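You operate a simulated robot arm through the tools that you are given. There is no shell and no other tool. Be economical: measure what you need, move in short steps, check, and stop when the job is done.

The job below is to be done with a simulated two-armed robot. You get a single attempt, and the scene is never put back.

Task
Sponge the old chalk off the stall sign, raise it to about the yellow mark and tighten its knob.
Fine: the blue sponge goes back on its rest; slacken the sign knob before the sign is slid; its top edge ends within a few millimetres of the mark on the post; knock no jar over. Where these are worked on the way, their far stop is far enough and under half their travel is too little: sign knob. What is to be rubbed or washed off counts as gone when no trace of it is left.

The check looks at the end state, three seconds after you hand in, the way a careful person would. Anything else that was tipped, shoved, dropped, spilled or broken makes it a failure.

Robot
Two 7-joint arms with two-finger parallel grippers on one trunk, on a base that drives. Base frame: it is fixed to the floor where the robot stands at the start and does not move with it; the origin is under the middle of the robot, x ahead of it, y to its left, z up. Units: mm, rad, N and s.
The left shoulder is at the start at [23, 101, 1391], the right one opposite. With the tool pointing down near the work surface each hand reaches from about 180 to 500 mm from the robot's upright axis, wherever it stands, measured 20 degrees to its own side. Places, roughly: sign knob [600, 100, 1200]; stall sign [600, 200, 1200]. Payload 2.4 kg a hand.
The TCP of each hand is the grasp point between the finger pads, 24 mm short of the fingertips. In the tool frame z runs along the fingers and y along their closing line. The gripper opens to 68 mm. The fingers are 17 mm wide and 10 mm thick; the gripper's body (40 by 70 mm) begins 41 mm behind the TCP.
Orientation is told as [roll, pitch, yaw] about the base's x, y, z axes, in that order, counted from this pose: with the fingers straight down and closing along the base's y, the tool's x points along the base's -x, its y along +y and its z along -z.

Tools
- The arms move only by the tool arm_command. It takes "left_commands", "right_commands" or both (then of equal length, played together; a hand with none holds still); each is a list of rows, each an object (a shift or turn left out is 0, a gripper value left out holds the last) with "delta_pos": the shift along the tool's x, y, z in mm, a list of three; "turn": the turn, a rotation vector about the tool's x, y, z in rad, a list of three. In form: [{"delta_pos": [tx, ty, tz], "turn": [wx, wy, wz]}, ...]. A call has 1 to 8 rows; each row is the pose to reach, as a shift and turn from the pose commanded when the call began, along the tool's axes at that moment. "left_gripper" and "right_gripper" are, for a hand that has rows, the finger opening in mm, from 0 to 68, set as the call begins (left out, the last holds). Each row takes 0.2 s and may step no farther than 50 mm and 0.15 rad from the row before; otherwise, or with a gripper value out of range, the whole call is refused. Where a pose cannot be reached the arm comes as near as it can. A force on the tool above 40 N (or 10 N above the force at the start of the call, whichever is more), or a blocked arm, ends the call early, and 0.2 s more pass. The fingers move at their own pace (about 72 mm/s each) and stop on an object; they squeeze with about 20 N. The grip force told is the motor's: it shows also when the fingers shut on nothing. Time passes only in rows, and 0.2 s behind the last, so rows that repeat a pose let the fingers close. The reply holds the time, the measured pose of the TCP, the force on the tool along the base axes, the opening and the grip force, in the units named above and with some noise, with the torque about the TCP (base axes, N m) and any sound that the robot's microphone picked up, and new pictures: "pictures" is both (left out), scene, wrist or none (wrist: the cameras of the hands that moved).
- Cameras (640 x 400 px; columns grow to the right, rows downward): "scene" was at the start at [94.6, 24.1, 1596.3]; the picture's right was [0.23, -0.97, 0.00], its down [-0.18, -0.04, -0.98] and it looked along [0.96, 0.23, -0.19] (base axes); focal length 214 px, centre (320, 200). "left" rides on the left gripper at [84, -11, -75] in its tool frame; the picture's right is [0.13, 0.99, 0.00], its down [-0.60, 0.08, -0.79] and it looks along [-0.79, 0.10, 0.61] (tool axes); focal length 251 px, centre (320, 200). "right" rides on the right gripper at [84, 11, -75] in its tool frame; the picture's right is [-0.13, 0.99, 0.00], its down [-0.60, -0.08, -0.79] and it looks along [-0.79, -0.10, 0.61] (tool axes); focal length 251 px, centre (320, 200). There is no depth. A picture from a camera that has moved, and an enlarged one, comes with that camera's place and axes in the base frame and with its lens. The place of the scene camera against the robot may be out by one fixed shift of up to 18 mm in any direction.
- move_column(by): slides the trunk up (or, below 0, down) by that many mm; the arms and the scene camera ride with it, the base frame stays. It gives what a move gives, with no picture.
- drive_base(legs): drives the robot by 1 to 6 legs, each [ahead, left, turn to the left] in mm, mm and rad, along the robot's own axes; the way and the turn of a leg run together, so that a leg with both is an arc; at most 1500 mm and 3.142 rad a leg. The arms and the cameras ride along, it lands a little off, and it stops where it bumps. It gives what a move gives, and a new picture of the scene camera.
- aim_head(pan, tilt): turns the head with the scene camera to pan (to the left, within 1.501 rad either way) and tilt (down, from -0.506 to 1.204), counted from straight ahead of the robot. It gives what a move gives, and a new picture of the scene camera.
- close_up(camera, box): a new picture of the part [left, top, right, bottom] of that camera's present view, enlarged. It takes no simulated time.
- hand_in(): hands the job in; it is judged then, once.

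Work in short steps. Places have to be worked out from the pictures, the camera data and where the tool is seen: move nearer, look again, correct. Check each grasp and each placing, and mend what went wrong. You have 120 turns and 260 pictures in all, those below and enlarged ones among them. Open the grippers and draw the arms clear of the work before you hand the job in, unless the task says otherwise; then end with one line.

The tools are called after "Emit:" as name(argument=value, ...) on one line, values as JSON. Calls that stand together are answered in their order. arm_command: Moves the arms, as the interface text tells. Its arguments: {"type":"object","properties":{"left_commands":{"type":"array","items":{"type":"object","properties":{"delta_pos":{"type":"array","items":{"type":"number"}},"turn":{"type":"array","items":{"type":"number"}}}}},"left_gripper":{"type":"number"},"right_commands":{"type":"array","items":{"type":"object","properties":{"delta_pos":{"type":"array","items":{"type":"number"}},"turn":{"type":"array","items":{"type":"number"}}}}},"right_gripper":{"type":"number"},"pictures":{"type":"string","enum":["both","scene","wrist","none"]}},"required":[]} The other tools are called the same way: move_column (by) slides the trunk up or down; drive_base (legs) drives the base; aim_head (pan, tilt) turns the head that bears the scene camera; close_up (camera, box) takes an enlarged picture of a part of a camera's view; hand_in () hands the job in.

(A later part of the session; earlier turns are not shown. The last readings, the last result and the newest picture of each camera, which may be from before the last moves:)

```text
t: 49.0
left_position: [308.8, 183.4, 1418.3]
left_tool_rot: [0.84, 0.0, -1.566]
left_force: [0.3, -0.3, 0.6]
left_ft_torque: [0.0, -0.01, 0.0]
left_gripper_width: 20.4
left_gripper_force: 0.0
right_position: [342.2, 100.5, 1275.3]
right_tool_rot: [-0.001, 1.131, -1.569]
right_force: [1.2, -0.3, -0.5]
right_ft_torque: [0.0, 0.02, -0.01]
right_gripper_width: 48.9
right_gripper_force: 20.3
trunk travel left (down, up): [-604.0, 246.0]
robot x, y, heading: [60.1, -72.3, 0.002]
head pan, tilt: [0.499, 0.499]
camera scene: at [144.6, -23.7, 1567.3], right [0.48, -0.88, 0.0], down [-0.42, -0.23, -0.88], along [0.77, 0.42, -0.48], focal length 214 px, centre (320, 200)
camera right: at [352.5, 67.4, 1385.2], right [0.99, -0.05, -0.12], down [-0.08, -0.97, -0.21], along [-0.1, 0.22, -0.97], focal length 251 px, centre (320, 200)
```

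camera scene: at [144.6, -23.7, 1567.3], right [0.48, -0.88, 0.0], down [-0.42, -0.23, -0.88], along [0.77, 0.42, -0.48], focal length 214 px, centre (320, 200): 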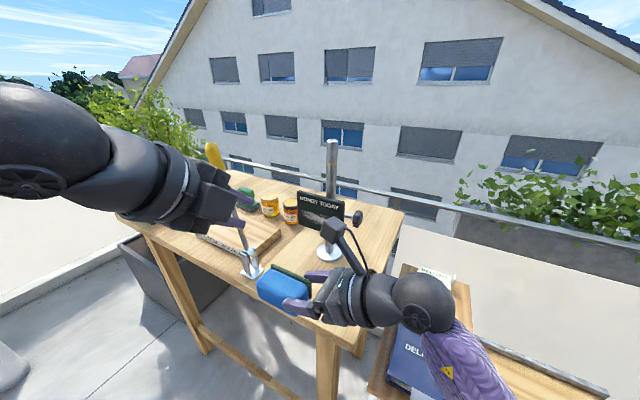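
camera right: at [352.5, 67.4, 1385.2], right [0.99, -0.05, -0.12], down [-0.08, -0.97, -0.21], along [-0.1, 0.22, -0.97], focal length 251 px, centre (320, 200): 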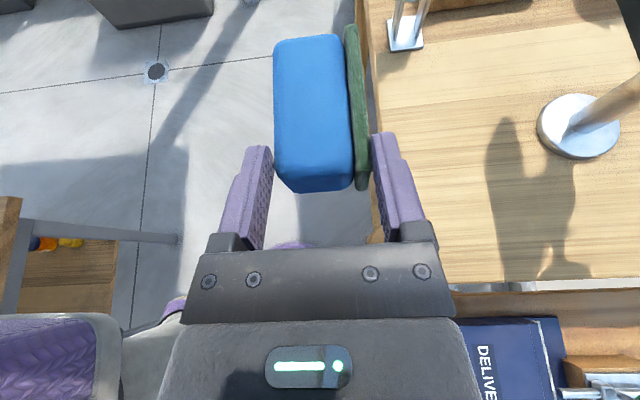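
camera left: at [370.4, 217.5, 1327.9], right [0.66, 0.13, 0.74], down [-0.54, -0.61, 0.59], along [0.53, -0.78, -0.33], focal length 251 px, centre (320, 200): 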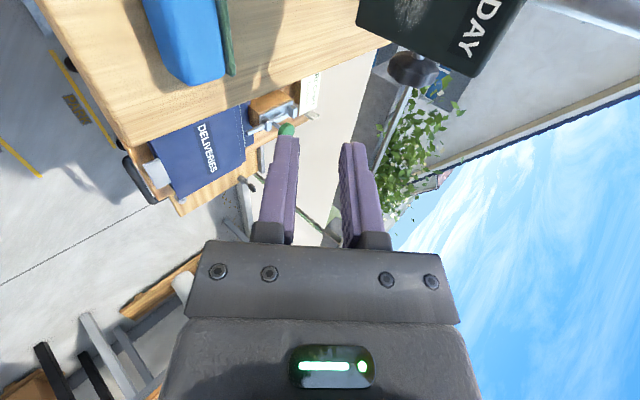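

The sponge faces the right way again. I move the right hand forward and right, then bring the left hand in behind it, level and open.

Emit:
arm_command(right_commands=[{"delta_pos": [-4, 33, -20]}, {"delta_pos": [-8, 66, -40]}, {"delta_pos": [-12, 98, -61]}], pictures="none")

Emit:
arm_command(left_commands=[{"delta_pos": [-20, -15, 22], "turn": [-0.146, 0, 0]}, {"delta_pos": [-39, -29, 45], "turn": [-0.292, 0, 0]}, {"delta_pos": [-59, -44, 68], "turn": [-0.438, 0, 0]}, {"delta_pos": [-78, -59, 90], "turn": [-0.584, 0, 0]}, {"delta_pos": [-98, -73, 113], "turn": [-0.73, 0, 0]}, {"delta_pos": [-98, -73, 113], "turn": [-0.73, 0, 0]}], left_gripper=68, pictures="both")

```text
t: 49.8
left_position: [309.4, 183.1, 1418.0]
left_tool_rot: [0.839, 0.002, -1.566]
left_force: [0.2, 0.6, -0.1]
left_ft_torque: [0.0, 0.0, -0.02]
left_gripper_width: 20.0
left_gripper_force: 0.0
right_position: [441.1, 40.7, 1289.5]
right_tool_rot: [0.003, 1.134, -1.565]
right_force: [-0.1, 0.5, -0.8]
right_ft_torque: [-0.02, 0.02, 0.05]
right_gripper_width: 48.7
right_gripper_force: 19.8
trunk travel left (down, up): [-604.0, 246.0]
robot x, y, heading: [61.8, -66.2, 0.001]
head pan, tilt: [0.499, 0.499]
```

```text
t: 51.2
left_position: [374.7, 81.0, 1243.7]
left_tool_rot: [1.57, -0.001, -1.566]
left_force: [-0.4, 0.6, 0.9]
left_ft_torque: [0.02, 0.01, -0.03]
left_gripper_width: 68.0
left_gripper_force: 0.1
left hand out of reach, approached as far as the arm can: row 1, 2, 3, 4, 5, 6
right_position: [440.4, 43.7, 1289.8]
right_tool_rot: [0.004, 1.132, -1.563]
right_force: [-0.1, -0.1, -1.3]
right_ft_torque: [0.0, -0.03, 0.03]
right_gripper_width: 49.2
right_gripper_force: 20.6
trunk travel left (down, up): [-604.0, 246.0]
robot x, y, heading: [60.8, -70.3, 0.003]
head pan, tilt: [0.499, 0.499]
camera scene: at [144.9, -23.6, 1567.3], right [0.48, -0.88, 0.0], down [-0.42, -0.23, -0.88], along [0.77, 0.42, -0.48], focal length 214 px, centre (320, 200)
camera left: at [298.8, 161.5, 1233.1], right [0.0, 0.13, 0.99], down [-0.79, -0.61, 0.08], along [0.61, -0.78, 0.1], focal length 251 px, centre (320, 200)
```

scene: 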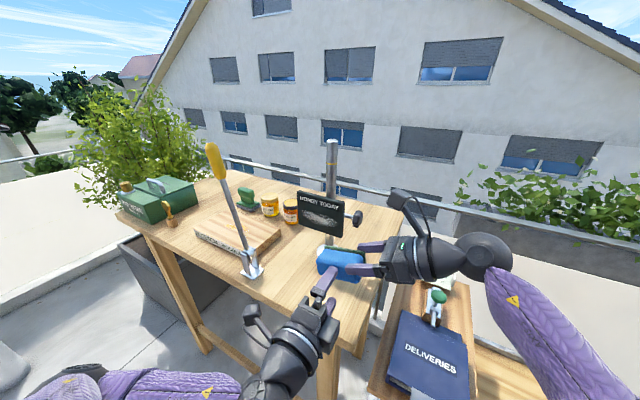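
left: 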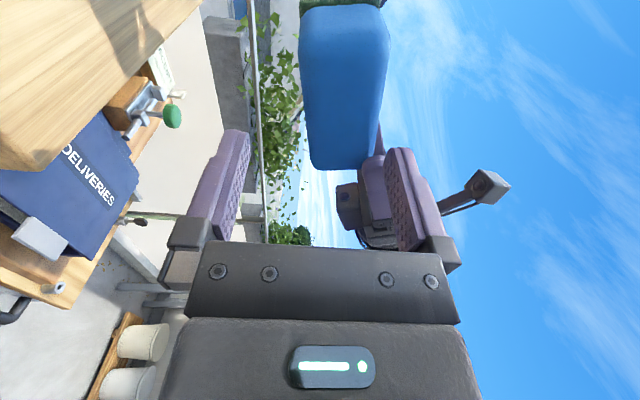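

The left hand is level, but the sponge seems to sit lower than expected in the right grip. I zoom in to check its attitude.

Emit:
close_up(camera="scene", box=[290, 220, 450, 330])

Emit:
close_up(camera="left", box=[220, 0, 520, 250])

Emit:
close_up(camera="right", box=[200, 0, 500, 250])

```text
3.64 times, centred on (370, 275) of scene
camera zoom: at [144.9, -23.6, 1567.3], right [0.48, -0.88, 0.0], down [-0.42, -0.23, -0.88], along [0.77, 0.42, -0.48], focal length 780 px, centre (138, -73)
```

zoom: 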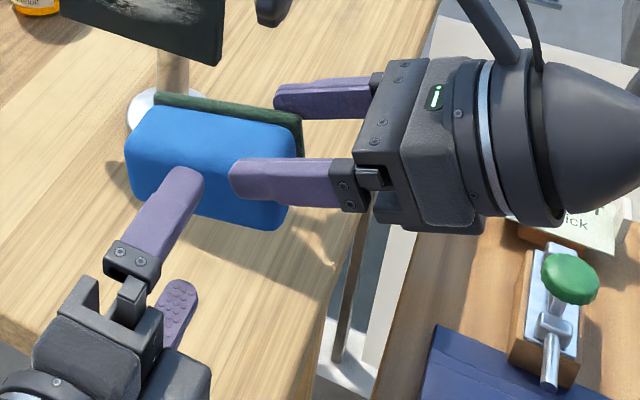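

```text
1.60 times, centred on (370, 125) of left
camera zoom: at [298.8, 161.5, 1233.1], right [0.0, 0.13, 0.99], down [-0.79, -0.61, 0.08], along [0.61, -0.78, 0.1], focal length 402 px, centre (240, 320)
```

zoom: 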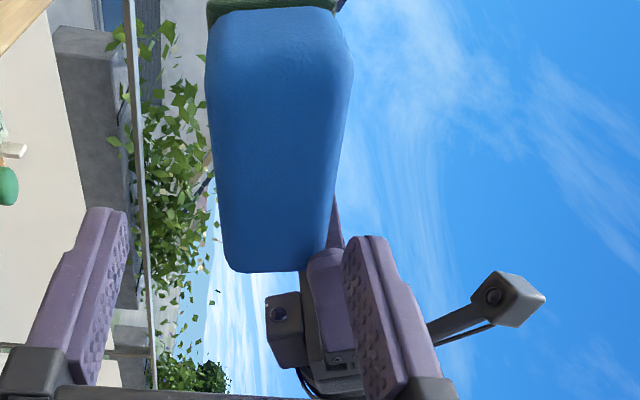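

```text
1.60 times, centred on (350, 125) of right
camera zoom: at [450.3, 9.0, 1398.2], right [0.99, -0.05, -0.12], down [-0.07, -0.97, -0.21], along [-0.1, 0.22, -0.97], focal length 402 px, centre (272, 320)
```

zoom: 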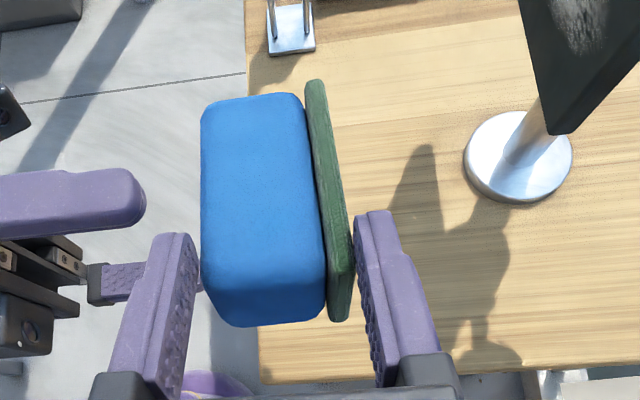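

The sponge is held only by its upper-right corner and droops about 12° to the left, so its centre is near z≈1253 and the table must be near z≈1083. I align the left hand with that droop before going in.

Emit:
arm_command(left_commands=[{"delta_pos": [10, 5, 0], "turn": [0, 0, -0.11]}, {"delta_pos": [19, 9, 0], "turn": [0, 0, -0.22]}, {"delta_pos": [19, 9, 12], "turn": [0, 0, -0.22]}], left_gripper=68, pictures="wrist")

Emit:
close_up(camera="right", box=[100, 0, 500, 250])

Emit:
close_up(camera="scene", box=[290, 220, 450, 330])

```text
t: 52.0
left_position: [387.7, 100.5, 1255.9]
left_tool_rot: [1.57, -0.222, -1.565]
left_force: [0.7, 0.1, 0.6]
left_ft_torque: [0.01, 0.02, 0.02]
left_gripper_width: 67.9
left_gripper_force: 0.0
left hand out of reach, approached as far as the arm can: row 1, 2
right_position: [439.8, 41.6, 1289.1]
right_tool_rot: [0.004, 1.131, -1.563]
right_force: [1.0, -0.3, 0.6]
right_ft_torque: [-0.01, 0.01, -0.01]
right_gripper_width: 49.5
right_gripper_force: 19.6
trunk travel left (down, up): [-604.0, 246.0]
robot x, y, heading: [61.5, -70.3, 0.003]
head pan, tilt: [0.499, 0.499]
camera left: at [312.3, 177.5, 1226.3], right [0.0, 0.34, 0.94], down [-0.79, -0.58, 0.21], along [0.61, -0.74, 0.27], focal length 251 px, centre (320, 200)
```

left: 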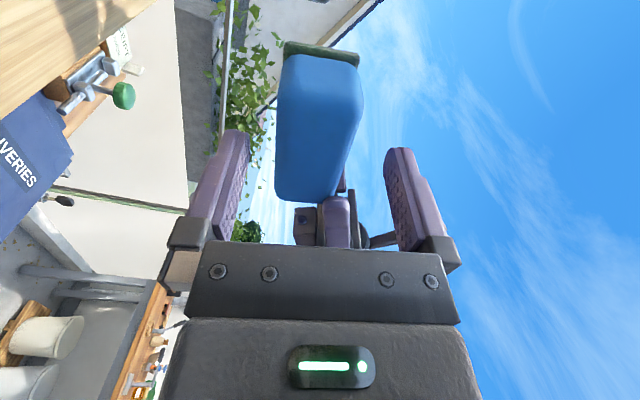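

```text
1.60 times, centred on (300, 125) of right
camera zoom: at [450.4, 8.6, 1398.1], right [0.99, -0.05, -0.12], down [-0.08, -0.97, -0.21], along [-0.1, 0.22, -0.97], focal length 402 px, centre (352, 320)
```

zoom: 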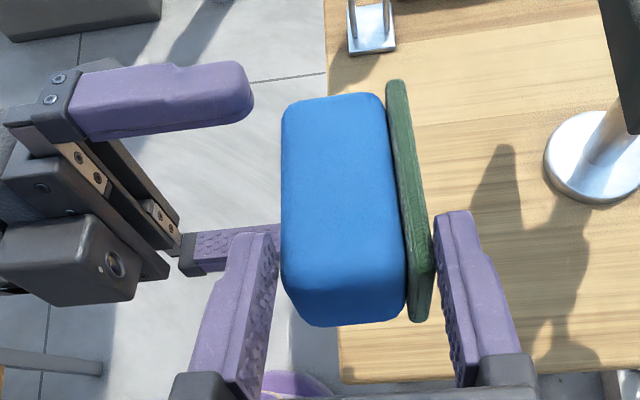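

```text
3.64 times, centred on (370, 275) of scene
camera zoom: at [145.0, -23.9, 1567.3], right [0.48, -0.88, 0.0], down [-0.42, -0.23, -0.88], along [0.77, 0.42, -0.48], focal length 780 px, centre (138, -73)
```

zoom: 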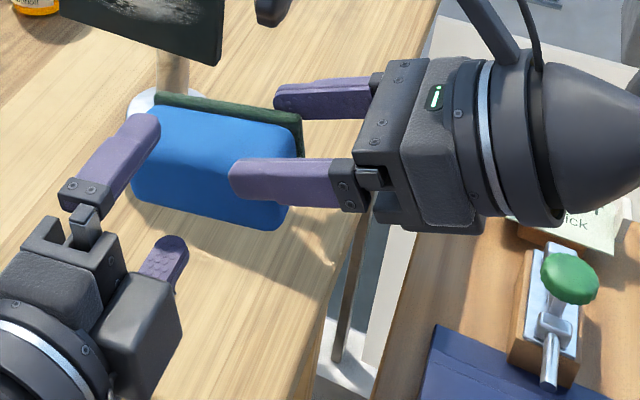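

The left fingers are aligned with the sponge. I advance 40 mm along +x to straddle it.

Emit:
arm_command(left_commands=[{"delta_pos": [0, 0, 14]}, {"delta_pos": [0, 0, 28]}, {"delta_pos": [0, 0, 40]}, {"delta_pos": [0, 0, 40]}], pictures="wrist")

Emit:
close_up(camera="scene", box=[290, 220, 450, 330])

```text
t: 53.0
left_position: [428.0, 101.0, 1256.4]
left_tool_rot: [1.57, -0.221, -1.566]
left_force: [-0.4, 0.0, 0.3]
left_ft_torque: [0.0, 0.01, 0.01]
left_gripper_width: 67.8
left_gripper_force: 0.0
right_position: [440.7, 41.4, 1290.5]
right_tool_rot: [0.002, 1.132, -1.564]
right_force: [0.6, -0.3, -0.7]
right_ft_torque: [-0.01, 0.01, 0.0]
right_gripper_width: 49.2
right_gripper_force: 20.0
trunk travel left (down, up): [-604.0, 246.0]
robot x, y, heading: [62.9, -69.0, 0.001]
head pan, tilt: [0.499, 0.499]
camera left: at [353.2, 178.5, 1226.7], right [0.0, 0.34, 0.94], down [-0.79, -0.58, 0.21], along [0.61, -0.74, 0.27], focal length 251 px, centre (320, 200)
```

left: 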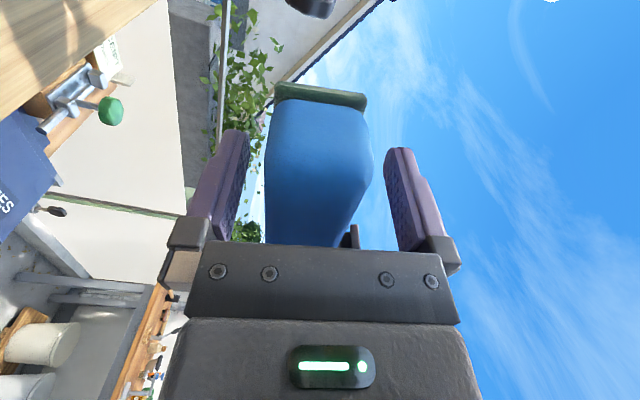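

```text
3.64 times, centred on (370, 275) of scene
camera zoom: at [144.6, -23.7, 1567.3], right [0.48, -0.88, 0.0], down [-0.42, -0.23, -0.88], along [0.77, 0.42, -0.48], focal length 780 px, centre (138, -73)
```

zoom: 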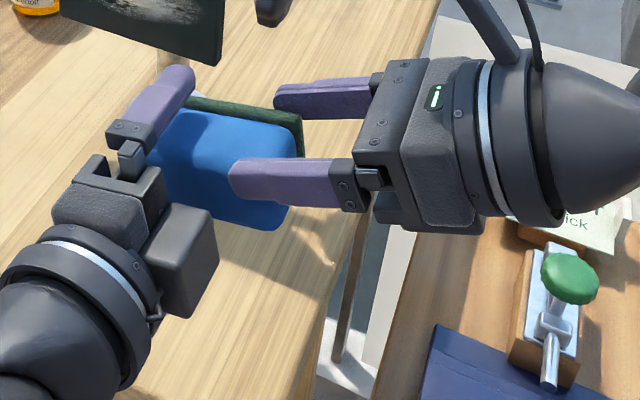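

The sponge sits between the left fingers, so I close the left gripper.

Emit:
arm_command(left_commands=[{"delta_pos": [0, 0, 0]}, {"delta_pos": [0, 0, 0]}, {"delta_pos": [0, 0, 0]}, {"delta_pos": [0, 0, 0]}], left_gripper=15, pictures="wrist")

Emit:
close_up(camera="scene", box=[290, 220, 450, 330])

Emit:
close_up(camera="right", box=[100, 0, 500, 250])

```text
t: 54.0
left_position: [428.6, 101.0, 1254.0]
left_tool_rot: [1.567, -0.219, -1.565]
left_force: [6.2, -0.6, -20.7]
left_ft_torque: [0.67, 0.17, 0.05]
left_gripper_width: 41.9
left_gripper_force: 20.9
right_position: [439.4, 41.5, 1291.2]
right_tool_rot: [0.005, 1.134, -1.563]
right_force: [-6.8, 1.6, 21.9]
right_ft_torque: [0.63, 0.25, 0.29]
right_gripper_width: 49.2
right_gripper_force: 20.0
trunk travel left (down, up): [-604.0, 246.0]
robot x, y, heading: [62.5, -70.6, -0.003]
head pan, tilt: [0.499, 0.499]
camera left: at [353.0, 178.6, 1226.0], right [0.0, 0.34, 0.94], down [-0.79, -0.58, 0.21], along [0.61, -0.74, 0.27], focal length 251 px, centre (320, 200)
```

left: 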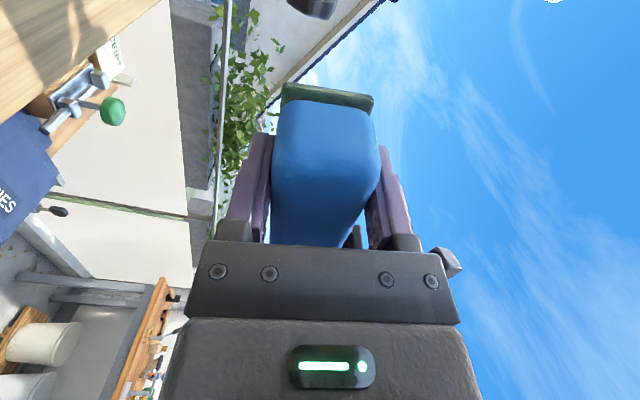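

```text
3.64 times, centred on (370, 275) of scene
camera zoom: at [144.8, -23.8, 1567.3], right [0.48, -0.88, 0.0], down [-0.42, -0.23, -0.88], along [0.77, 0.42, -0.48], focal length 780 px, centre (138, -73)
```

zoom: 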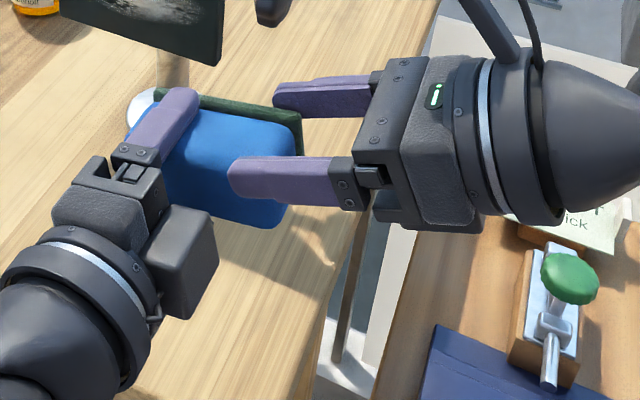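

```text
1.60 times, centred on (300, 125) of right
camera zoom: at [450.0, 8.8, 1399.2], right [0.99, -0.05, -0.11], down [-0.07, -0.97, -0.21], along [-0.1, 0.22, -0.97], focal length 402 px, centre (352, 320)
```

zoom: 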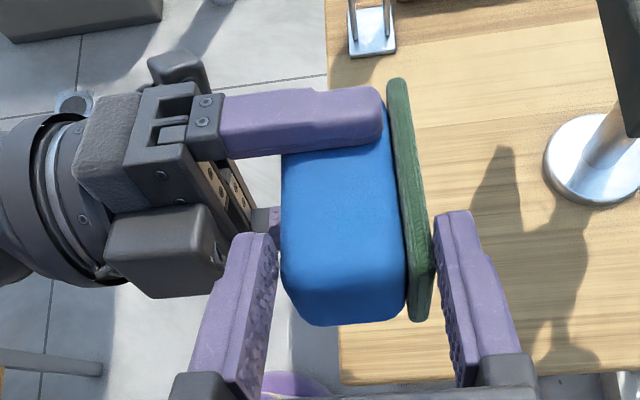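

The left hand holds it, but near its left end and about 3 mm too high. I reopen, shift 17 mm toward the sponge's centre and 3 mm lower, and close again while the right hand still holds.

Emit:
arm_command(left_commands=[{"delta_pos": [0, 0, 0]}, {"delta_pos": [0, 0, 0]}, {"delta_pos": [-9, -3, -2]}, {"delta_pos": [-17, -3, -4]}, {"delta_pos": [-17, -3, -4]}], left_gripper=62, pictures="none")

Emit:
arm_command(left_commands=[{"delta_pos": [0, 0, 0]}, {"delta_pos": [0, 0, 0]}, {"delta_pos": [0, 0, 0]}, {"delta_pos": [0, 0, 0]}], left_gripper=15, pictures="none")

Emit:
close_up(camera="right", box=[100, 0, 500, 250])

```text
t: 55.2
left_position: [424.3, 83.1, 1256.8]
left_tool_rot: [1.57, -0.223, -1.566]
left_force: [-0.3, 0.7, -0.2]
left_ft_torque: [-0.02, 0.01, 0.01]
left_gripper_width: 61.9
left_gripper_force: 0.1
right_position: [440.0, 40.7, 1288.9]
right_tool_rot: [0.004, 1.131, -1.565]
right_force: [0.0, -0.7, -0.1]
right_ft_torque: [-0.01, -0.01, -0.02]
right_gripper_width: 49.2
right_gripper_force: 20.2
trunk travel left (down, up): [-604.0, 246.0]
robot x, y, heading: [58.3, -71.4, 0.001]
head pan, tilt: [0.499, 0.499]
```

```text
t: 56.2
left_position: [425.0, 83.5, 1255.9]
left_tool_rot: [1.569, -0.219, -1.566]
left_force: [1.4, -2.2, -6.6]
left_ft_torque: [0.35, 0.18, -0.15]
left_gripper_width: 41.5
left_gripper_force: 19.8
right_position: [441.5, 40.4, 1289.6]
right_tool_rot: [0.005, 1.133, -1.561]
right_force: [-1.6, 3.2, 6.1]
right_ft_torque: [0.01, -0.03, 0.15]
right_gripper_width: 48.9
right_gripper_force: 20.1
trunk travel left (down, up): [-604.0, 246.0]
robot x, y, heading: [60.3, -72.6, 0.002]
head pan, tilt: [0.499, 0.499]
```

```text
1.60 times, centred on (300, 125) of right
camera zoom: at [450.1, 8.8, 1398.5], right [0.99, -0.05, -0.12], down [-0.07, -0.97, -0.21], along [-0.1, 0.22, -0.97], focal length 402 px, centre (352, 320)
```

zoom: 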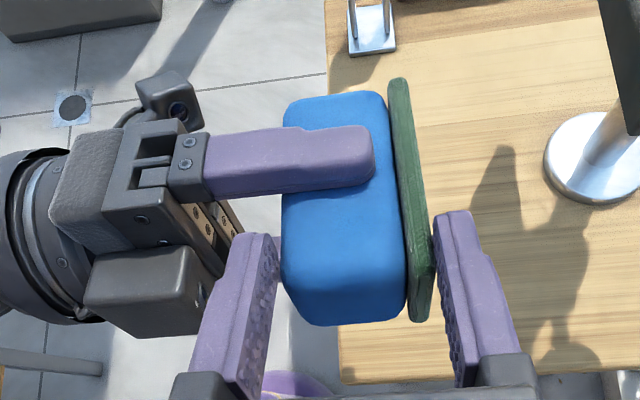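

That is a good central grip. I open the right hand and withdraw it to the right.

Emit:
arm_command(right_commands=[{"delta_pos": [0, 0, 0]}, {"delta_pos": [0, 0, 0]}, {"delta_pos": [0, 0, -20]}, {"delta_pos": [0, 0, -60]}, {"delta_pos": [0, 0, -100]}, {"delta_pos": [0, 0, -130]}], right_gripper=64, pictures="both")

Emit:
close_up(camera="scene", box=[290, 220, 450, 330])

```text
t: 57.6
left_position: [425.2, 82.6, 1256.1]
left_tool_rot: [1.571, -0.22, -1.565]
left_force: [-0.2, -0.3, -0.7]
left_ft_torque: [0.0, -0.04, -0.03]
left_gripper_width: 41.7
left_gripper_force: 20.4
right_position: [441.8, -77.9, 1346.3]
right_tool_rot: [0.004, 1.133, -1.563]
right_force: [1.3, -0.5, -0.3]
right_ft_torque: [-0.01, -0.02, 0.03]
right_gripper_width: 63.8
right_gripper_force: 0.0
trunk travel left (down, up): [-604.0, 246.0]
robot x, y, heading: [63.4, -67.2, 0.003]
head pan, tilt: [0.499, 0.499]
camera scene: at [144.7, -24.2, 1567.3], right [0.48, -0.88, 0.0], down [-0.42, -0.23, -0.88], along [0.77, 0.42, -0.48], focal length 214 px, centre (320, 200)
camera right: at [450.9, -110.9, 1455.1], right [0.99, -0.05, -0.12], down [-0.07, -0.97, -0.21], along [-0.1, 0.22, -0.97], focal length 251 px, centre (320, 200)
```

scene: 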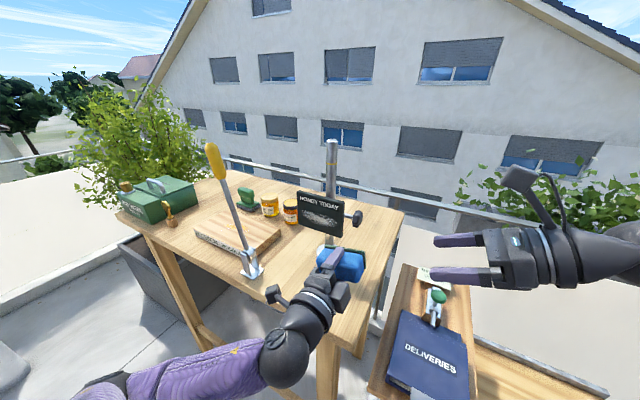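
right: 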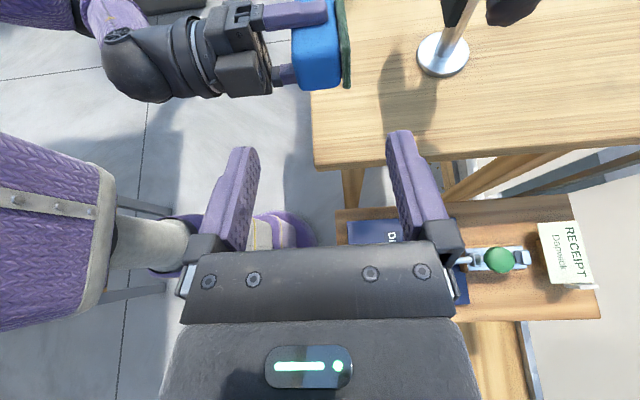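

```text
3.64 times, centred on (370, 275) of scene
camera zoom: at [144.7, -24.2, 1567.3], right [0.48, -0.88, 0.0], down [-0.42, -0.23, -0.88], along [0.77, 0.42, -0.48], focal length 780 px, centre (138, -73)
```

zoom: 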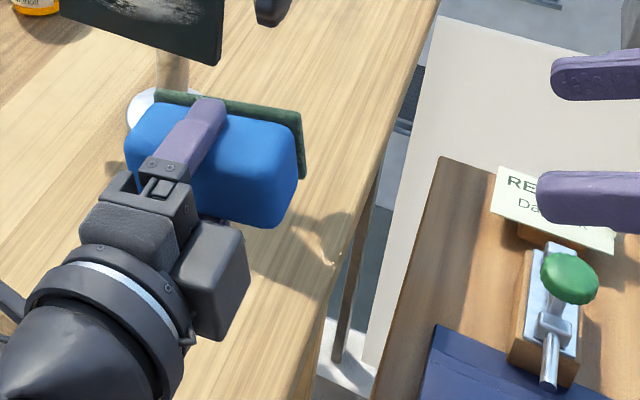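

The left hand holds the sponge with the green face forward. Its camera sticks out to the left toward the lever, so I roll the hand about its axis to bring the camera on top and the sponge upright.

Emit:
arm_command(left_commands=[{"delta_pos": [0, 0, 0], "turn": [0, 0, 0.14]}, {"delta_pos": [0, 0, 0], "turn": [0, 0, 0.28]}, {"delta_pos": [0, 0, 0], "turn": [0, 0, 0.42]}, {"delta_pos": [0, 0, 0], "turn": [0, 0, 0.56]}, {"delta_pos": [0, 0, 0], "turn": [0, 0, 0.7]}, {"delta_pos": [0, 0, 0], "turn": [0, 0, 0.84]}, {"delta_pos": [0, 0, 0], "turn": [0, 0, 0.98]}, {"delta_pos": [0, 0, 0], "turn": [0, 0, 1.12]}], pictures="none")

Emit:
arm_command(left_commands=[{"delta_pos": [0, 0, 0], "turn": [0, 0, 0.14]}, {"delta_pos": [0, 0, 0], "turn": [0, 0, 0.28]}, {"delta_pos": [0, 0, 0], "turn": [0, 0, 0.42]}, {"delta_pos": [0, 0, 0], "turn": [0, 0, 0.56]}, {"delta_pos": [0, 0, 0], "turn": [0, 0, 0.67]}], pictures="both")

```text
t: 59.4
left_position: [424.7, 82.6, 1256.1]
left_tool_rot: [1.571, 0.902, -1.564]
left_force: [-0.1, -0.4, 0.1]
left_ft_torque: [-0.03, -0.01, -0.02]
left_gripper_width: 41.3
left_gripper_force: 19.9
right_position: [440.9, -77.7, 1346.4]
right_tool_rot: [0.003, 1.131, -1.562]
right_force: [-0.4, -0.8, 0.1]
right_ft_torque: [0.02, -0.01, 0.0]
right_gripper_width: 64.2
right_gripper_force: 0.0
trunk travel left (down, up): [-604.0, 246.0]
robot x, y, heading: [59.8, -66.7, 0.001]
head pan, tilt: [0.499, 0.499]
```

```text
t: 60.6
left_position: [425.1, 82.3, 1256.4]
left_tool_rot: [-0.74, 1.567, 2.405]
left_force: [0.4, 0.1, 0.5]
left_ft_torque: [0.0, 0.02, -0.01]
left_gripper_width: 41.3
left_gripper_force: 19.9
right_position: [442.0, -77.5, 1346.0]
right_tool_rot: [0.002, 1.129, -1.563]
right_force: [-0.1, -0.8, 0.3]
right_ft_torque: [-0.01, -0.02, 0.02]
right_gripper_width: 64.1
right_gripper_force: 0.1
trunk travel left (down, up): [-604.0, 246.0]
robot x, y, heading: [63.4, -71.2, 0.003]
head pan, tilt: [0.499, 0.499]
camera scene: at [144.8, -23.9, 1567.3], right [0.48, -0.88, 0.0], down [-0.42, -0.23, -0.88], along [0.77, 0.42, -0.48], focal length 214 px, centre (320, 200)
camera left: at [350.3, 92.1, 1341.0], right [0.01, -0.99, 0.13], down [-0.79, -0.08, -0.6], along [0.61, -0.1, -0.79], focal length 251 px, centre (320, 200)
```

scene: 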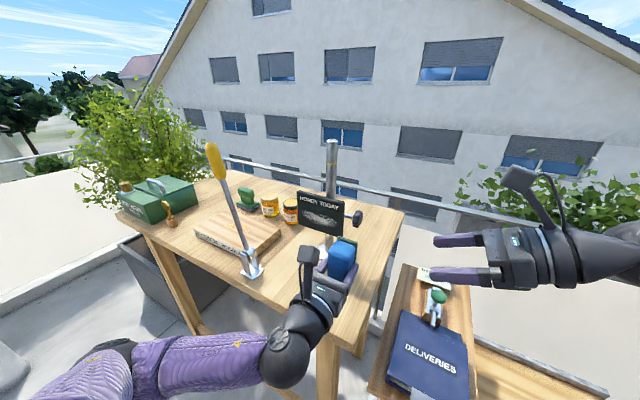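
left: 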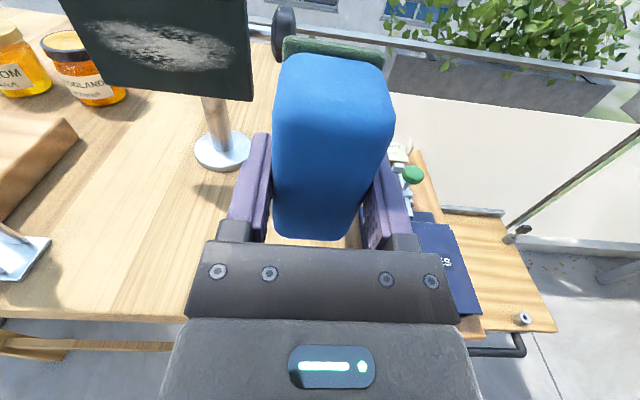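

This is an ideal pose, and the chalk and sign are clearly visible. I move up in front of the chalk's right part.

Emit:
arm_command(left_commands=[{"delta_pos": [-8, -28, 25]}, {"delta_pos": [-16, -56, 50]}, {"delta_pos": [-25, -83, 75]}, {"delta_pos": [-25, -83, 75]}], pictures="both")

Emit:
close_up(camera="scene", box=[270, 170, 400, 290])

```text
t: 61.6
left_position: [499.9, 164.9, 1232.5]
left_tool_rot: [1.241, 1.569, -1.897]
left_force: [-0.2, 1.0, -0.4]
left_ft_torque: [-0.01, 0.0, -0.01]
left_gripper_width: 41.3
left_gripper_force: 20.0
right_position: [442.1, -77.5, 1346.6]
right_tool_rot: [0.002, 1.131, -1.564]
right_force: [0.1, 0.4, -0.8]
right_ft_torque: [-0.01, -0.01, 0.0]
right_gripper_width: 64.1
right_gripper_force: 0.1
trunk travel left (down, up): [-604.0, 246.0]
robot x, y, heading: [63.1, -74.4, 0.003]
head pan, tilt: [0.499, 0.499]
camera scene: at [144.6, -24.1, 1567.3], right [0.48, -0.88, 0.0], down [-0.42, -0.23, -0.88], along [0.77, 0.42, -0.48], focal length 214 px, centre (320, 200)
camera left: at [425.0, 173.9, 1316.8], right [0.0, -0.99, 0.13], down [-0.79, -0.08, -0.6], along [0.61, -0.1, -0.79], focal length 251 px, centre (320, 200)
```

scene: 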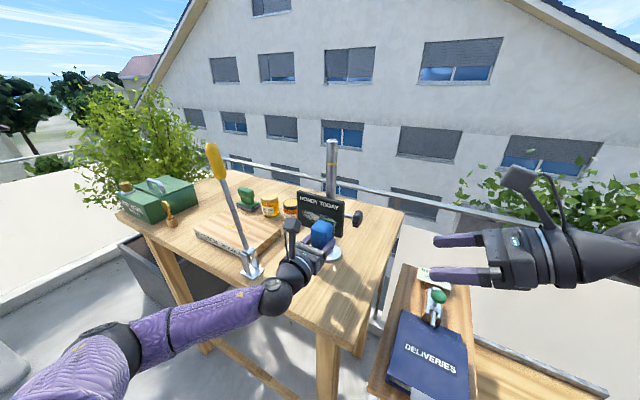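
left: 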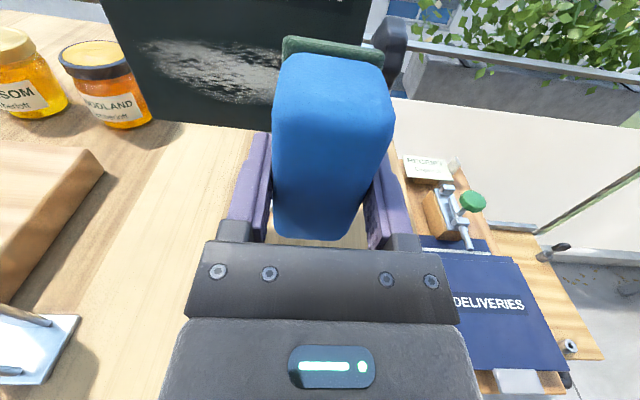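

```text
3.33 times, centred on (335, 230) of scene
camera zoom: at [144.6, -24.1, 1567.3], right [0.48, -0.88, 0.0], down [-0.42, -0.23, -0.88], along [0.77, 0.42, -0.48], focal length 715 px, centre (270, 100)
```

zoom: 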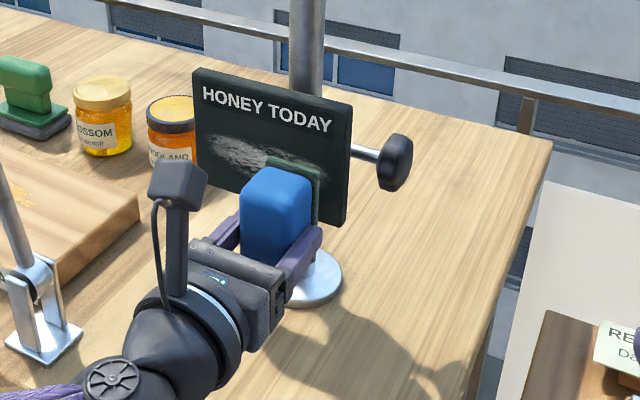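

Well placed. I press forward until contact.

Emit:
arm_command(left_commands=[{"delta_pos": [0, 0, 14]}, {"delta_pos": [0, 0, 26]}, {"delta_pos": [0, 0, 33]}, {"delta_pos": [0, 0, 38]}], pictures="wrist")

```text
t: 62.6
left_position: [538.0, 165.8, 1231.8]
left_tool_rot: [0.785, 1.569, -2.353]
left_force: [0.2, 0.5, 0.7]
left_ft_torque: [-0.02, 0.0, 0.0]
left_gripper_width: 41.3
left_gripper_force: 20.0
right_position: [442.1, -77.5, 1346.4]
right_tool_rot: [0.003, 1.131, -1.565]
right_force: [-0.3, 0.4, -0.5]
right_ft_torque: [-0.01, 0.0, 0.01]
right_gripper_width: 64.0
right_gripper_force: 0.0
trunk travel left (down, up): [-604.0, 246.0]
robot x, y, heading: [59.7, -71.8, -0.001]
head pan, tilt: [0.499, 0.499]
camera left: at [462.9, 176.0, 1316.8], right [0.0, -0.99, 0.13], down [-0.79, -0.08, -0.6], along [0.61, -0.1, -0.79], focal length 251 px, centre (320, 200)
```

left: 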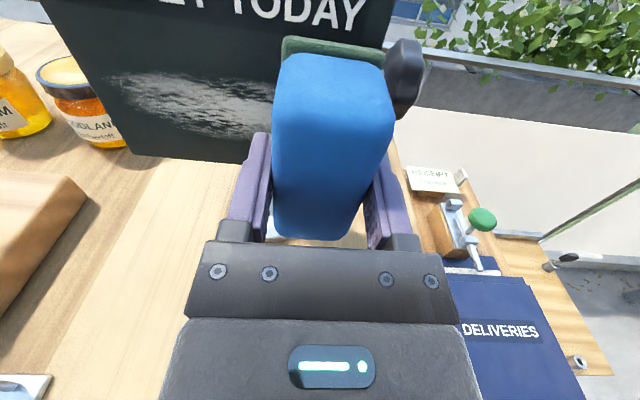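

There is no contact yet, so I continue in small steps.

Emit:
arm_command(left_commands=[{"delta_pos": [0, 0, 4]}, {"delta_pos": [0, 0, 7]}, {"delta_pos": [0, 0, 10]}], pictures="none")

```text
t: 63.4
left_position: [544.3, 166.6, 1232.6]
left_tool_rot: [2.211, 1.569, -0.925]
left_force: [-15.8, 0.6, -0.4]
left_ft_torque: [0.05, 0.46, -0.08]
left_gripper_width: 41.3
left_gripper_force: 19.9
right_position: [437.7, -77.3, 1346.4]
right_tool_rot: [0.01, 1.131, -1.558]
right_force: [-0.4, -0.4, 0.4]
right_ft_torque: [0.01, 0.01, 0.01]
right_gripper_width: 64.0
right_gripper_force: 0.1
trunk travel left (down, up): [-604.0, 246.0]
robot x, y, heading: [60.1, -72.2, 0.005]
head pan, tilt: [0.499, 0.499]
```

Contact at 16 N, but the torque shows only the lower end touches. I tilt the top forward slightly and check.

Emit:
arm_command(left_commands=[{"delta_pos": [0, 0, -3], "turn": [0, -0.05, 0]}, {"delta_pos": [0, 0, -3], "turn": [0, -0.08, 0]}, {"delta_pos": [0, 0, -1], "turn": [0, -0.08, 0]}], pictures="none")

```text
t: 64.2
left_position: [544.1, 166.1, 1232.4]
left_tool_rot: [0.015, 1.49, -3.121]
left_force: [-15.4, 0.0, -4.0]
left_ft_torque: [0.0, -0.49, -0.07]
left_gripper_width: 41.3
left_gripper_force: 19.7
right_position: [438.6, -78.3, 1346.1]
right_tool_rot: [0.009, 1.132, -1.56]
right_force: [-0.7, -0.6, 0.1]
right_ft_torque: [-0.03, -0.03, -0.03]
right_gripper_width: 63.9
right_gripper_force: 0.1
trunk travel left (down, up): [-604.0, 246.0]
robot x, y, heading: [63.3, -68.1, 0.005]
head pan, tilt: [0.499, 0.499]
```

Now the top touches, so I take the middle tilt and sweep slowly to the left across the chalk.

Emit:
arm_command(left_commands=[{"delta_pos": [0, 0, 0], "turn": [0, 0.04, 0]}, {"delta_pos": [0, -12, 0], "turn": [0, 0.04, 0]}, {"delta_pos": [0, -24, 0], "turn": [0, 0.04, 0]}, {"delta_pos": [0, -36, 0], "turn": [0, 0.04, 0]}, {"delta_pos": [0, -48, 0], "turn": [0, 0.04, 0]}, {"delta_pos": [0, -60, 0], "turn": [0, 0.04, 0]}, {"delta_pos": [0, -72, 0], "turn": [0, 0.04, 0]}], pictures="both")

Emit:
close_up(camera="scene", box=[270, 170, 400, 290])

```text
t: 65.8
left_position: [545.3, 237.7, 1232.4]
left_tool_rot: [0.017, 1.53, -3.12]
left_force: [-7.6, -2.7, -0.2]
left_ft_torque: [-0.06, 0.1, -0.16]
left_gripper_width: 41.3
left_gripper_force: 20.2
right_position: [440.4, -79.1, 1346.1]
right_tool_rot: [0.003, 1.13, -1.562]
right_force: [-0.5, 0.4, 0.0]
right_ft_torque: [-0.04, 0.0, -0.02]
right_gripper_width: 64.2
right_gripper_force: 0.1
trunk travel left (down, up): [-604.0, 246.0]
robot x, y, heading: [61.6, -67.5, 0.005]
head pan, tilt: [0.499, 0.499]
camera scene: at [143.2, -24.5, 1567.4], right [0.48, -0.88, 0.0], down [-0.42, -0.23, -0.88], along [0.77, 0.42, -0.48], focal length 214 px, centre (320, 200)
camera left: at [473.7, 247.4, 1319.0], right [0.01, -0.99, 0.13], down [-0.82, -0.08, -0.57], along [0.58, -0.1, -0.81], focal length 251 px, centre (320, 200)
```

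scene: 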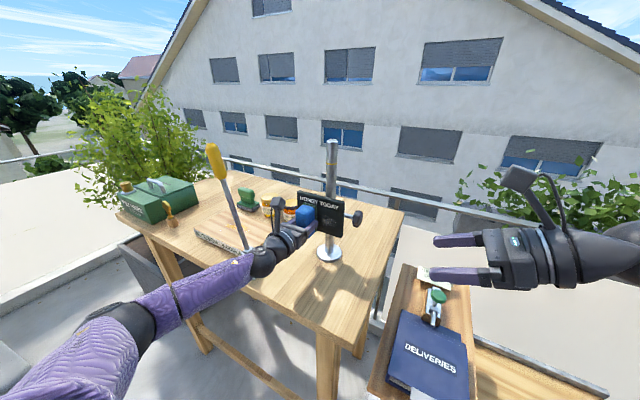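
left: 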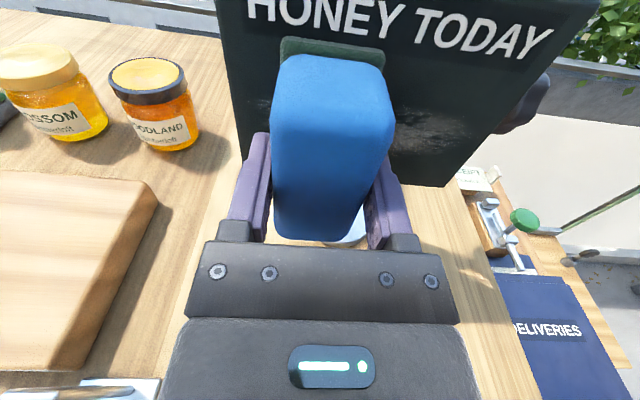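

```text
3.33 times, centred on (335, 230) of scene
camera zoom: at [143.2, -24.5, 1567.4], right [0.48, -0.88, 0.0], down [-0.42, -0.23, -0.88], along [0.77, 0.42, -0.48], focal length 715 px, centre (270, 100)
```

zoom: 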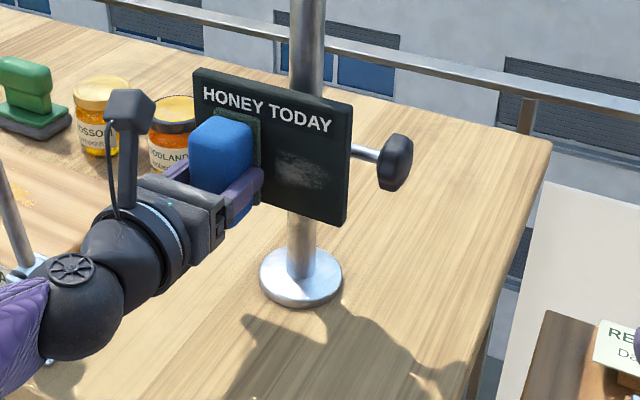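

The green felt wipes and the chalk is fading clearly. I continue to the left end and sweep back with slightly more pressure.

Emit:
arm_command(left_commands=[{"delta_pos": [0, -10, 1]}, {"delta_pos": [0, -20, 1.5]}, {"delta_pos": [0, -8, 1.5]}, {"delta_pos": [0, 6, 1.5]}, {"delta_pos": [0, 20, 1.5]}, {"delta_pos": [0, 34, 1.5]}, {"delta_pos": [0, 48, 1.5]}, {"delta_pos": [0, 60, 1.5]}], pictures="none")

Emit:
arm_command(left_commands=[{"delta_pos": [0, 12, 0]}, {"delta_pos": [0, 20, 0]}, {"delta_pos": [0, 8, 0]}, {"delta_pos": [0, -6, 0]}, {"delta_pos": [0, -20, 0]}, {"delta_pos": [0, -34, 0]}, {"delta_pos": [0, -48, 0]}, {"delta_pos": [0, -62, 0]}], pictures="none")

Emit:
arm_command(left_commands=[{"delta_pos": [0, -10, 0]}, {"delta_pos": [0, -20, 0]}, {"delta_pos": [0, -20, -10]}, {"delta_pos": [0, -20, -45]}, {"delta_pos": [-35, -20, -60]}, {"delta_pos": [-60, -15, -60]}], pictures="wrist")

Emit:
close_up(camera="scene", box=[280, 180, 370, 260])

Emit:
close_up(camera="left", box=[180, 0, 620, 160])

```text
t: 67.6
left_position: [546.4, 180.9, 1232.2]
left_tool_rot: [0.055, 1.532, -3.081]
left_force: [-15.7, 7.4, -1.0]
left_ft_torque: [0.09, 0.12, 0.06]
left_gripper_width: 41.2
left_gripper_force: 19.9
right_position: [438.6, -77.3, 1347.1]
right_tool_rot: [0.009, 1.13, -1.558]
right_force: [-0.8, -1.0, -0.5]
right_ft_torque: [0.02, 0.0, -0.02]
right_gripper_width: 64.0
right_gripper_force: 0.0
trunk travel left (down, up): [-604.0, 246.0]
robot x, y, heading: [61.1, -69.4, 0.004]
head pan, tilt: [0.499, 0.499]
```

```text
t: 69.4
left_position: [544.8, 241.3, 1232.8]
left_tool_rot: [0.014, 1.532, -3.123]
left_force: [-7.4, -3.2, -1.5]
left_ft_torque: [0.01, -0.07, -0.25]
left_gripper_width: 41.4
left_gripper_force: 20.1
right_position: [438.7, -77.3, 1346.0]
right_tool_rot: [0.009, 1.132, -1.562]
right_force: [0.3, 0.3, 0.4]
right_ft_torque: [0.03, -0.03, 0.0]
right_gripper_width: 63.9
right_gripper_force: 0.1
trunk travel left (down, up): [-604.0, 246.0]
robot x, y, heading: [60.8, -68.4, 0.001]
head pan, tilt: [0.499, 0.499]
```

```text
t: 70.8
left_position: [485.7, 254.7, 1173.3]
left_tool_rot: [0.039, 1.527, -3.096]
left_force: [-0.1, -0.4, 0.5]
left_ft_torque: [0.02, 0.03, 0.0]
left_gripper_width: 41.3
left_gripper_force: 19.8
right_position: [441.5, -76.8, 1345.4]
right_tool_rot: [0.004, 1.13, -1.564]
right_force: [-0.4, 0.0, 0.5]
right_ft_torque: [-0.02, -0.01, -0.04]
right_gripper_width: 64.0
right_gripper_force: 0.1
trunk travel left (down, up): [-604.0, 246.0]
robot x, y, heading: [60.3, -67.9, 0.006]
head pan, tilt: [0.499, 0.499]
camera left: at [414.0, 263.8, 1260.7], right [0.01, -0.99, 0.13], down [-0.82, -0.08, -0.57], along [0.58, -0.1, -0.81], focal length 251 px, centre (320, 200)
```

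left: 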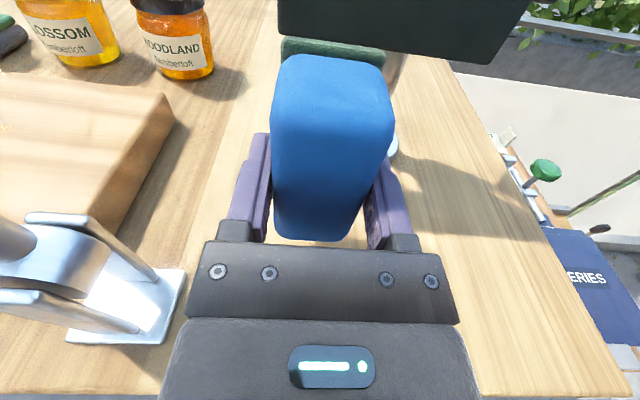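

```text
5.00 times, centred on (325, 220) of scene
camera zoom: at [144.9, -24.0, 1567.3], right [0.48, -0.88, 0.0], down [-0.42, -0.23, -0.88], along [0.77, 0.42, -0.48], focal length 1072 px, centre (295, 100)
```

zoom: 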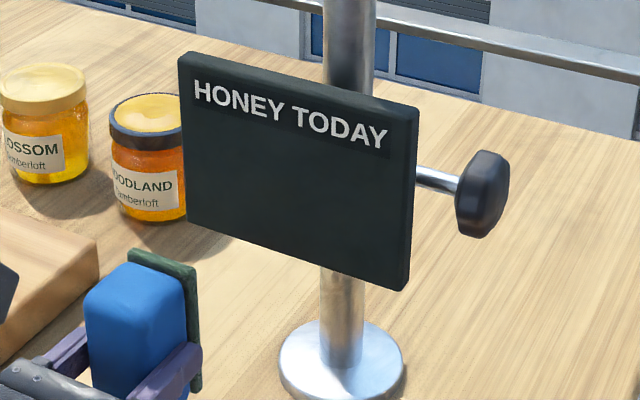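

```text
1.45 times, centred on (400, 80) of left
camera zoom: at [414.0, 263.8, 1260.7], right [0.01, -0.99, 0.13], down [-0.82, -0.08, -0.57], along [0.58, -0.1, -0.81], focal length 366 px, centre (204, 374)
```

zoom: 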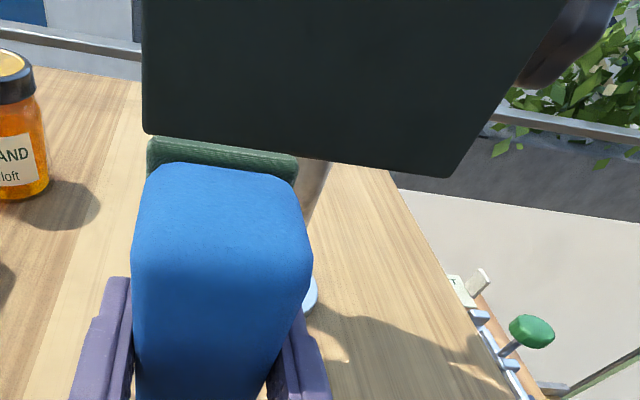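

The sign looks clean. I zoom further to be sure no trace remains.

Emit:
close_up(camera="scene", box=[314, 190, 366, 240])

```text
8.00 times, centred on (340, 215) of scene
camera zoom: at [144.9, -24.0, 1567.3], right [0.48, -0.88, 0.0], down [-0.42, -0.23, -0.88], along [0.77, 0.42, -0.48], focal length 1716 px, centre (160, 80)
```

zoom: 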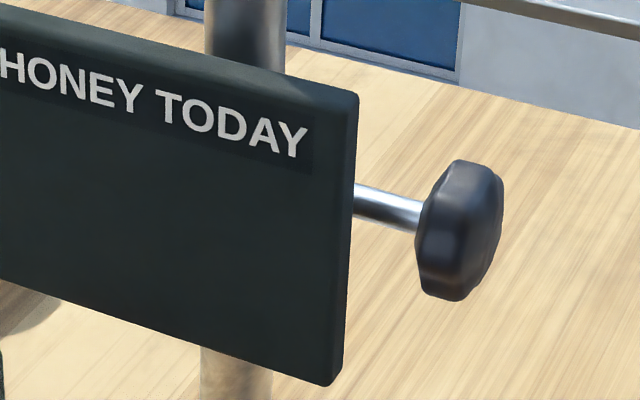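

The sign is clean. Before returning the sponge, I look for any rest mark at its original spot, about [482,106].

Emit:
close_up(camera="left", box=[400, 160, 600, 340])

Emit:
close_up(camera="scene", box=[310, 230, 410, 320])

```text
2.22 times, centred on (500, 250) of left
camera zoom: at [414.0, 263.8, 1260.7], right [0.01, -0.99, 0.13], down [-0.82, -0.08, -0.57], along [0.58, -0.1, -0.81], focal length 559 px, centre (-80, 89)
```

zoom: 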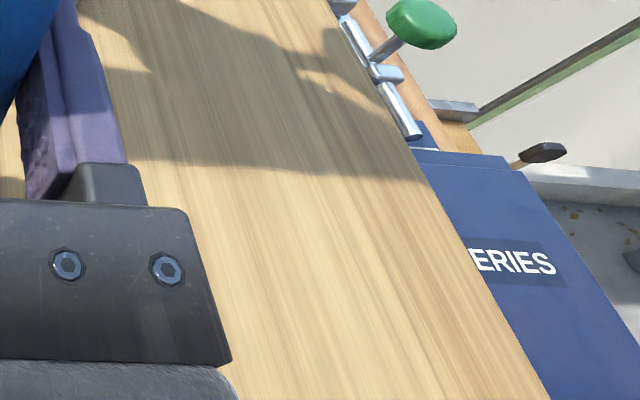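

```text
4.44 times, centred on (360, 275) of scene
camera zoom: at [144.9, -24.0, 1567.3], right [0.48, -0.88, 0.0], down [-0.42, -0.23, -0.88], along [0.77, 0.42, -0.48], focal length 953 px, centre (142, -133)
```

zoom: 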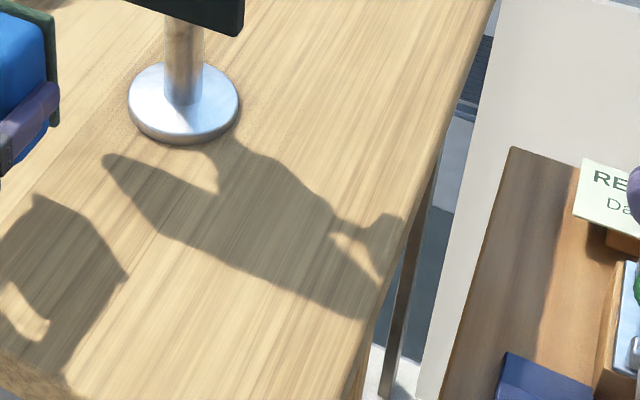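

No mark is visible, so the rest must be the original spot at about [482,106]. I bring the sponge back clear of everything and undo the roll.

Emit:
arm_command(left_commands=[{"delta_pos": [5, 10, -35]}, {"delta_pos": [25, 45, -60]}, {"delta_pos": [45, 85, -62]}, {"delta_pos": [65, 120, -62]}, {"delta_pos": [83, 155, -62]}], pictures="none")

Emit:
arm_command(left_commands=[{"turn": [0, 0, -0.14]}, {"turn": [0, 0, -0.28]}, {"turn": [0, 0, -0.42]}, {"turn": [0, 0, -0.56]}, {"turn": [0, 0, -0.7]}, {"turn": [0, 0, -0.84]}, {"turn": [0, 0, -0.98]}, {"turn": [0, 0, -1.12]}], pictures="none")

Emit:
arm_command(left_commands=[{"turn": [0, 0, -0.15]}, {"turn": [0, 0, -0.3]}, {"turn": [0, 0, -0.45]}], pictures="both")

```text
t: 72.0
left_position: [429.5, 101.4, 1259.4]
left_tool_rot: [0.029, 1.528, -3.109]
left_force: [-0.5, 0.6, 0.1]
left_ft_torque: [-0.01, 0.03, 0.02]
left_gripper_width: 41.1
left_gripper_force: 19.5
right_position: [441.6, -78.3, 1346.9]
right_tool_rot: [0.004, 1.131, -1.564]
right_force: [0.3, 0.8, -1.5]
right_ft_torque: [-0.03, 0.02, 0.01]
right_gripper_width: 64.1
right_gripper_force: 0.1
trunk travel left (down, up): [-604.0, 246.0]
robot x, y, heading: [60.9, -67.8, 0.004]
head pan, tilt: [0.499, 0.499]
```

```text
t: 73.8
left_position: [428.1, 100.3, 1259.7]
left_tool_rot: [1.525, 0.446, -1.585]
left_force: [0.0, -0.1, -0.3]
left_ft_torque: [0.0, 0.05, 0.04]
left_gripper_width: 41.1
left_gripper_force: 20.2
right_position: [440.6, -77.2, 1346.7]
right_tool_rot: [0.002, 1.131, -1.563]
right_force: [-0.6, 0.2, 0.3]
right_ft_torque: [-0.02, -0.03, 0.01]
right_gripper_width: 64.0
right_gripper_force: 0.0
trunk travel left (down, up): [-604.0, 246.0]
robot x, y, heading: [60.8, -70.4, 0.004]
head pan, tilt: [0.499, 0.499]
```

```text
t: 74.6
left_position: [427.8, 100.6, 1259.2]
left_tool_rot: [1.531, -0.003, -1.567]
left_force: [0.4, 0.0, 0.0]
left_ft_torque: [-0.02, 0.04, -0.03]
left_gripper_width: 41.2
left_gripper_force: 19.4
right_position: [440.1, -77.4, 1345.9]
right_tool_rot: [0.003, 1.132, -1.563]
right_force: [-0.9, -0.2, -0.4]
right_ft_torque: [0.0, -0.03, -0.03]
right_gripper_width: 64.2
right_gripper_force: 0.0
trunk travel left (down, up): [-604.0, 246.0]
robot x, y, heading: [58.5, -68.8, -0.004]
head pan, tilt: [0.499, 0.499]
camera scene: at [144.7, -24.0, 1567.3], right [0.48, -0.88, 0.0], down [-0.42, -0.23, -0.88], along [0.77, 0.42, -0.48], focal length 214 px, centre (320, 200)
camera left: at [351.8, 182.6, 1251.4], right [0.04, 0.13, 0.99], down [-0.79, -0.61, 0.11], along [0.62, -0.78, 0.08], focal length 251 px, centre (320, 200)
```

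scene: 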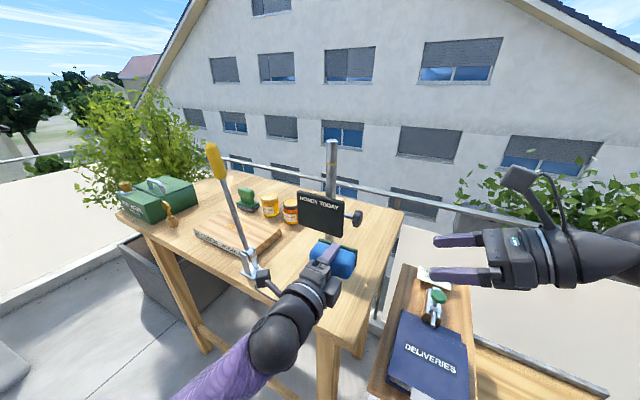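
left: 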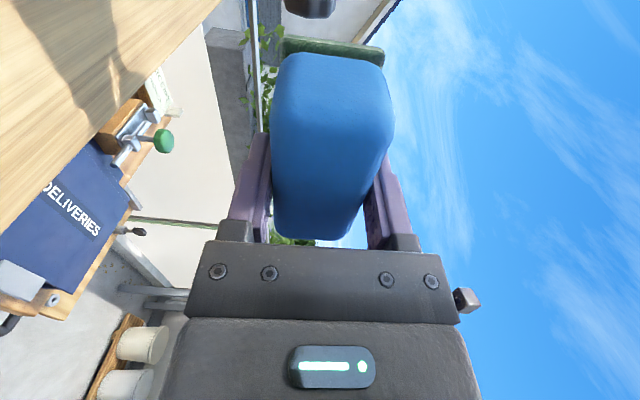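

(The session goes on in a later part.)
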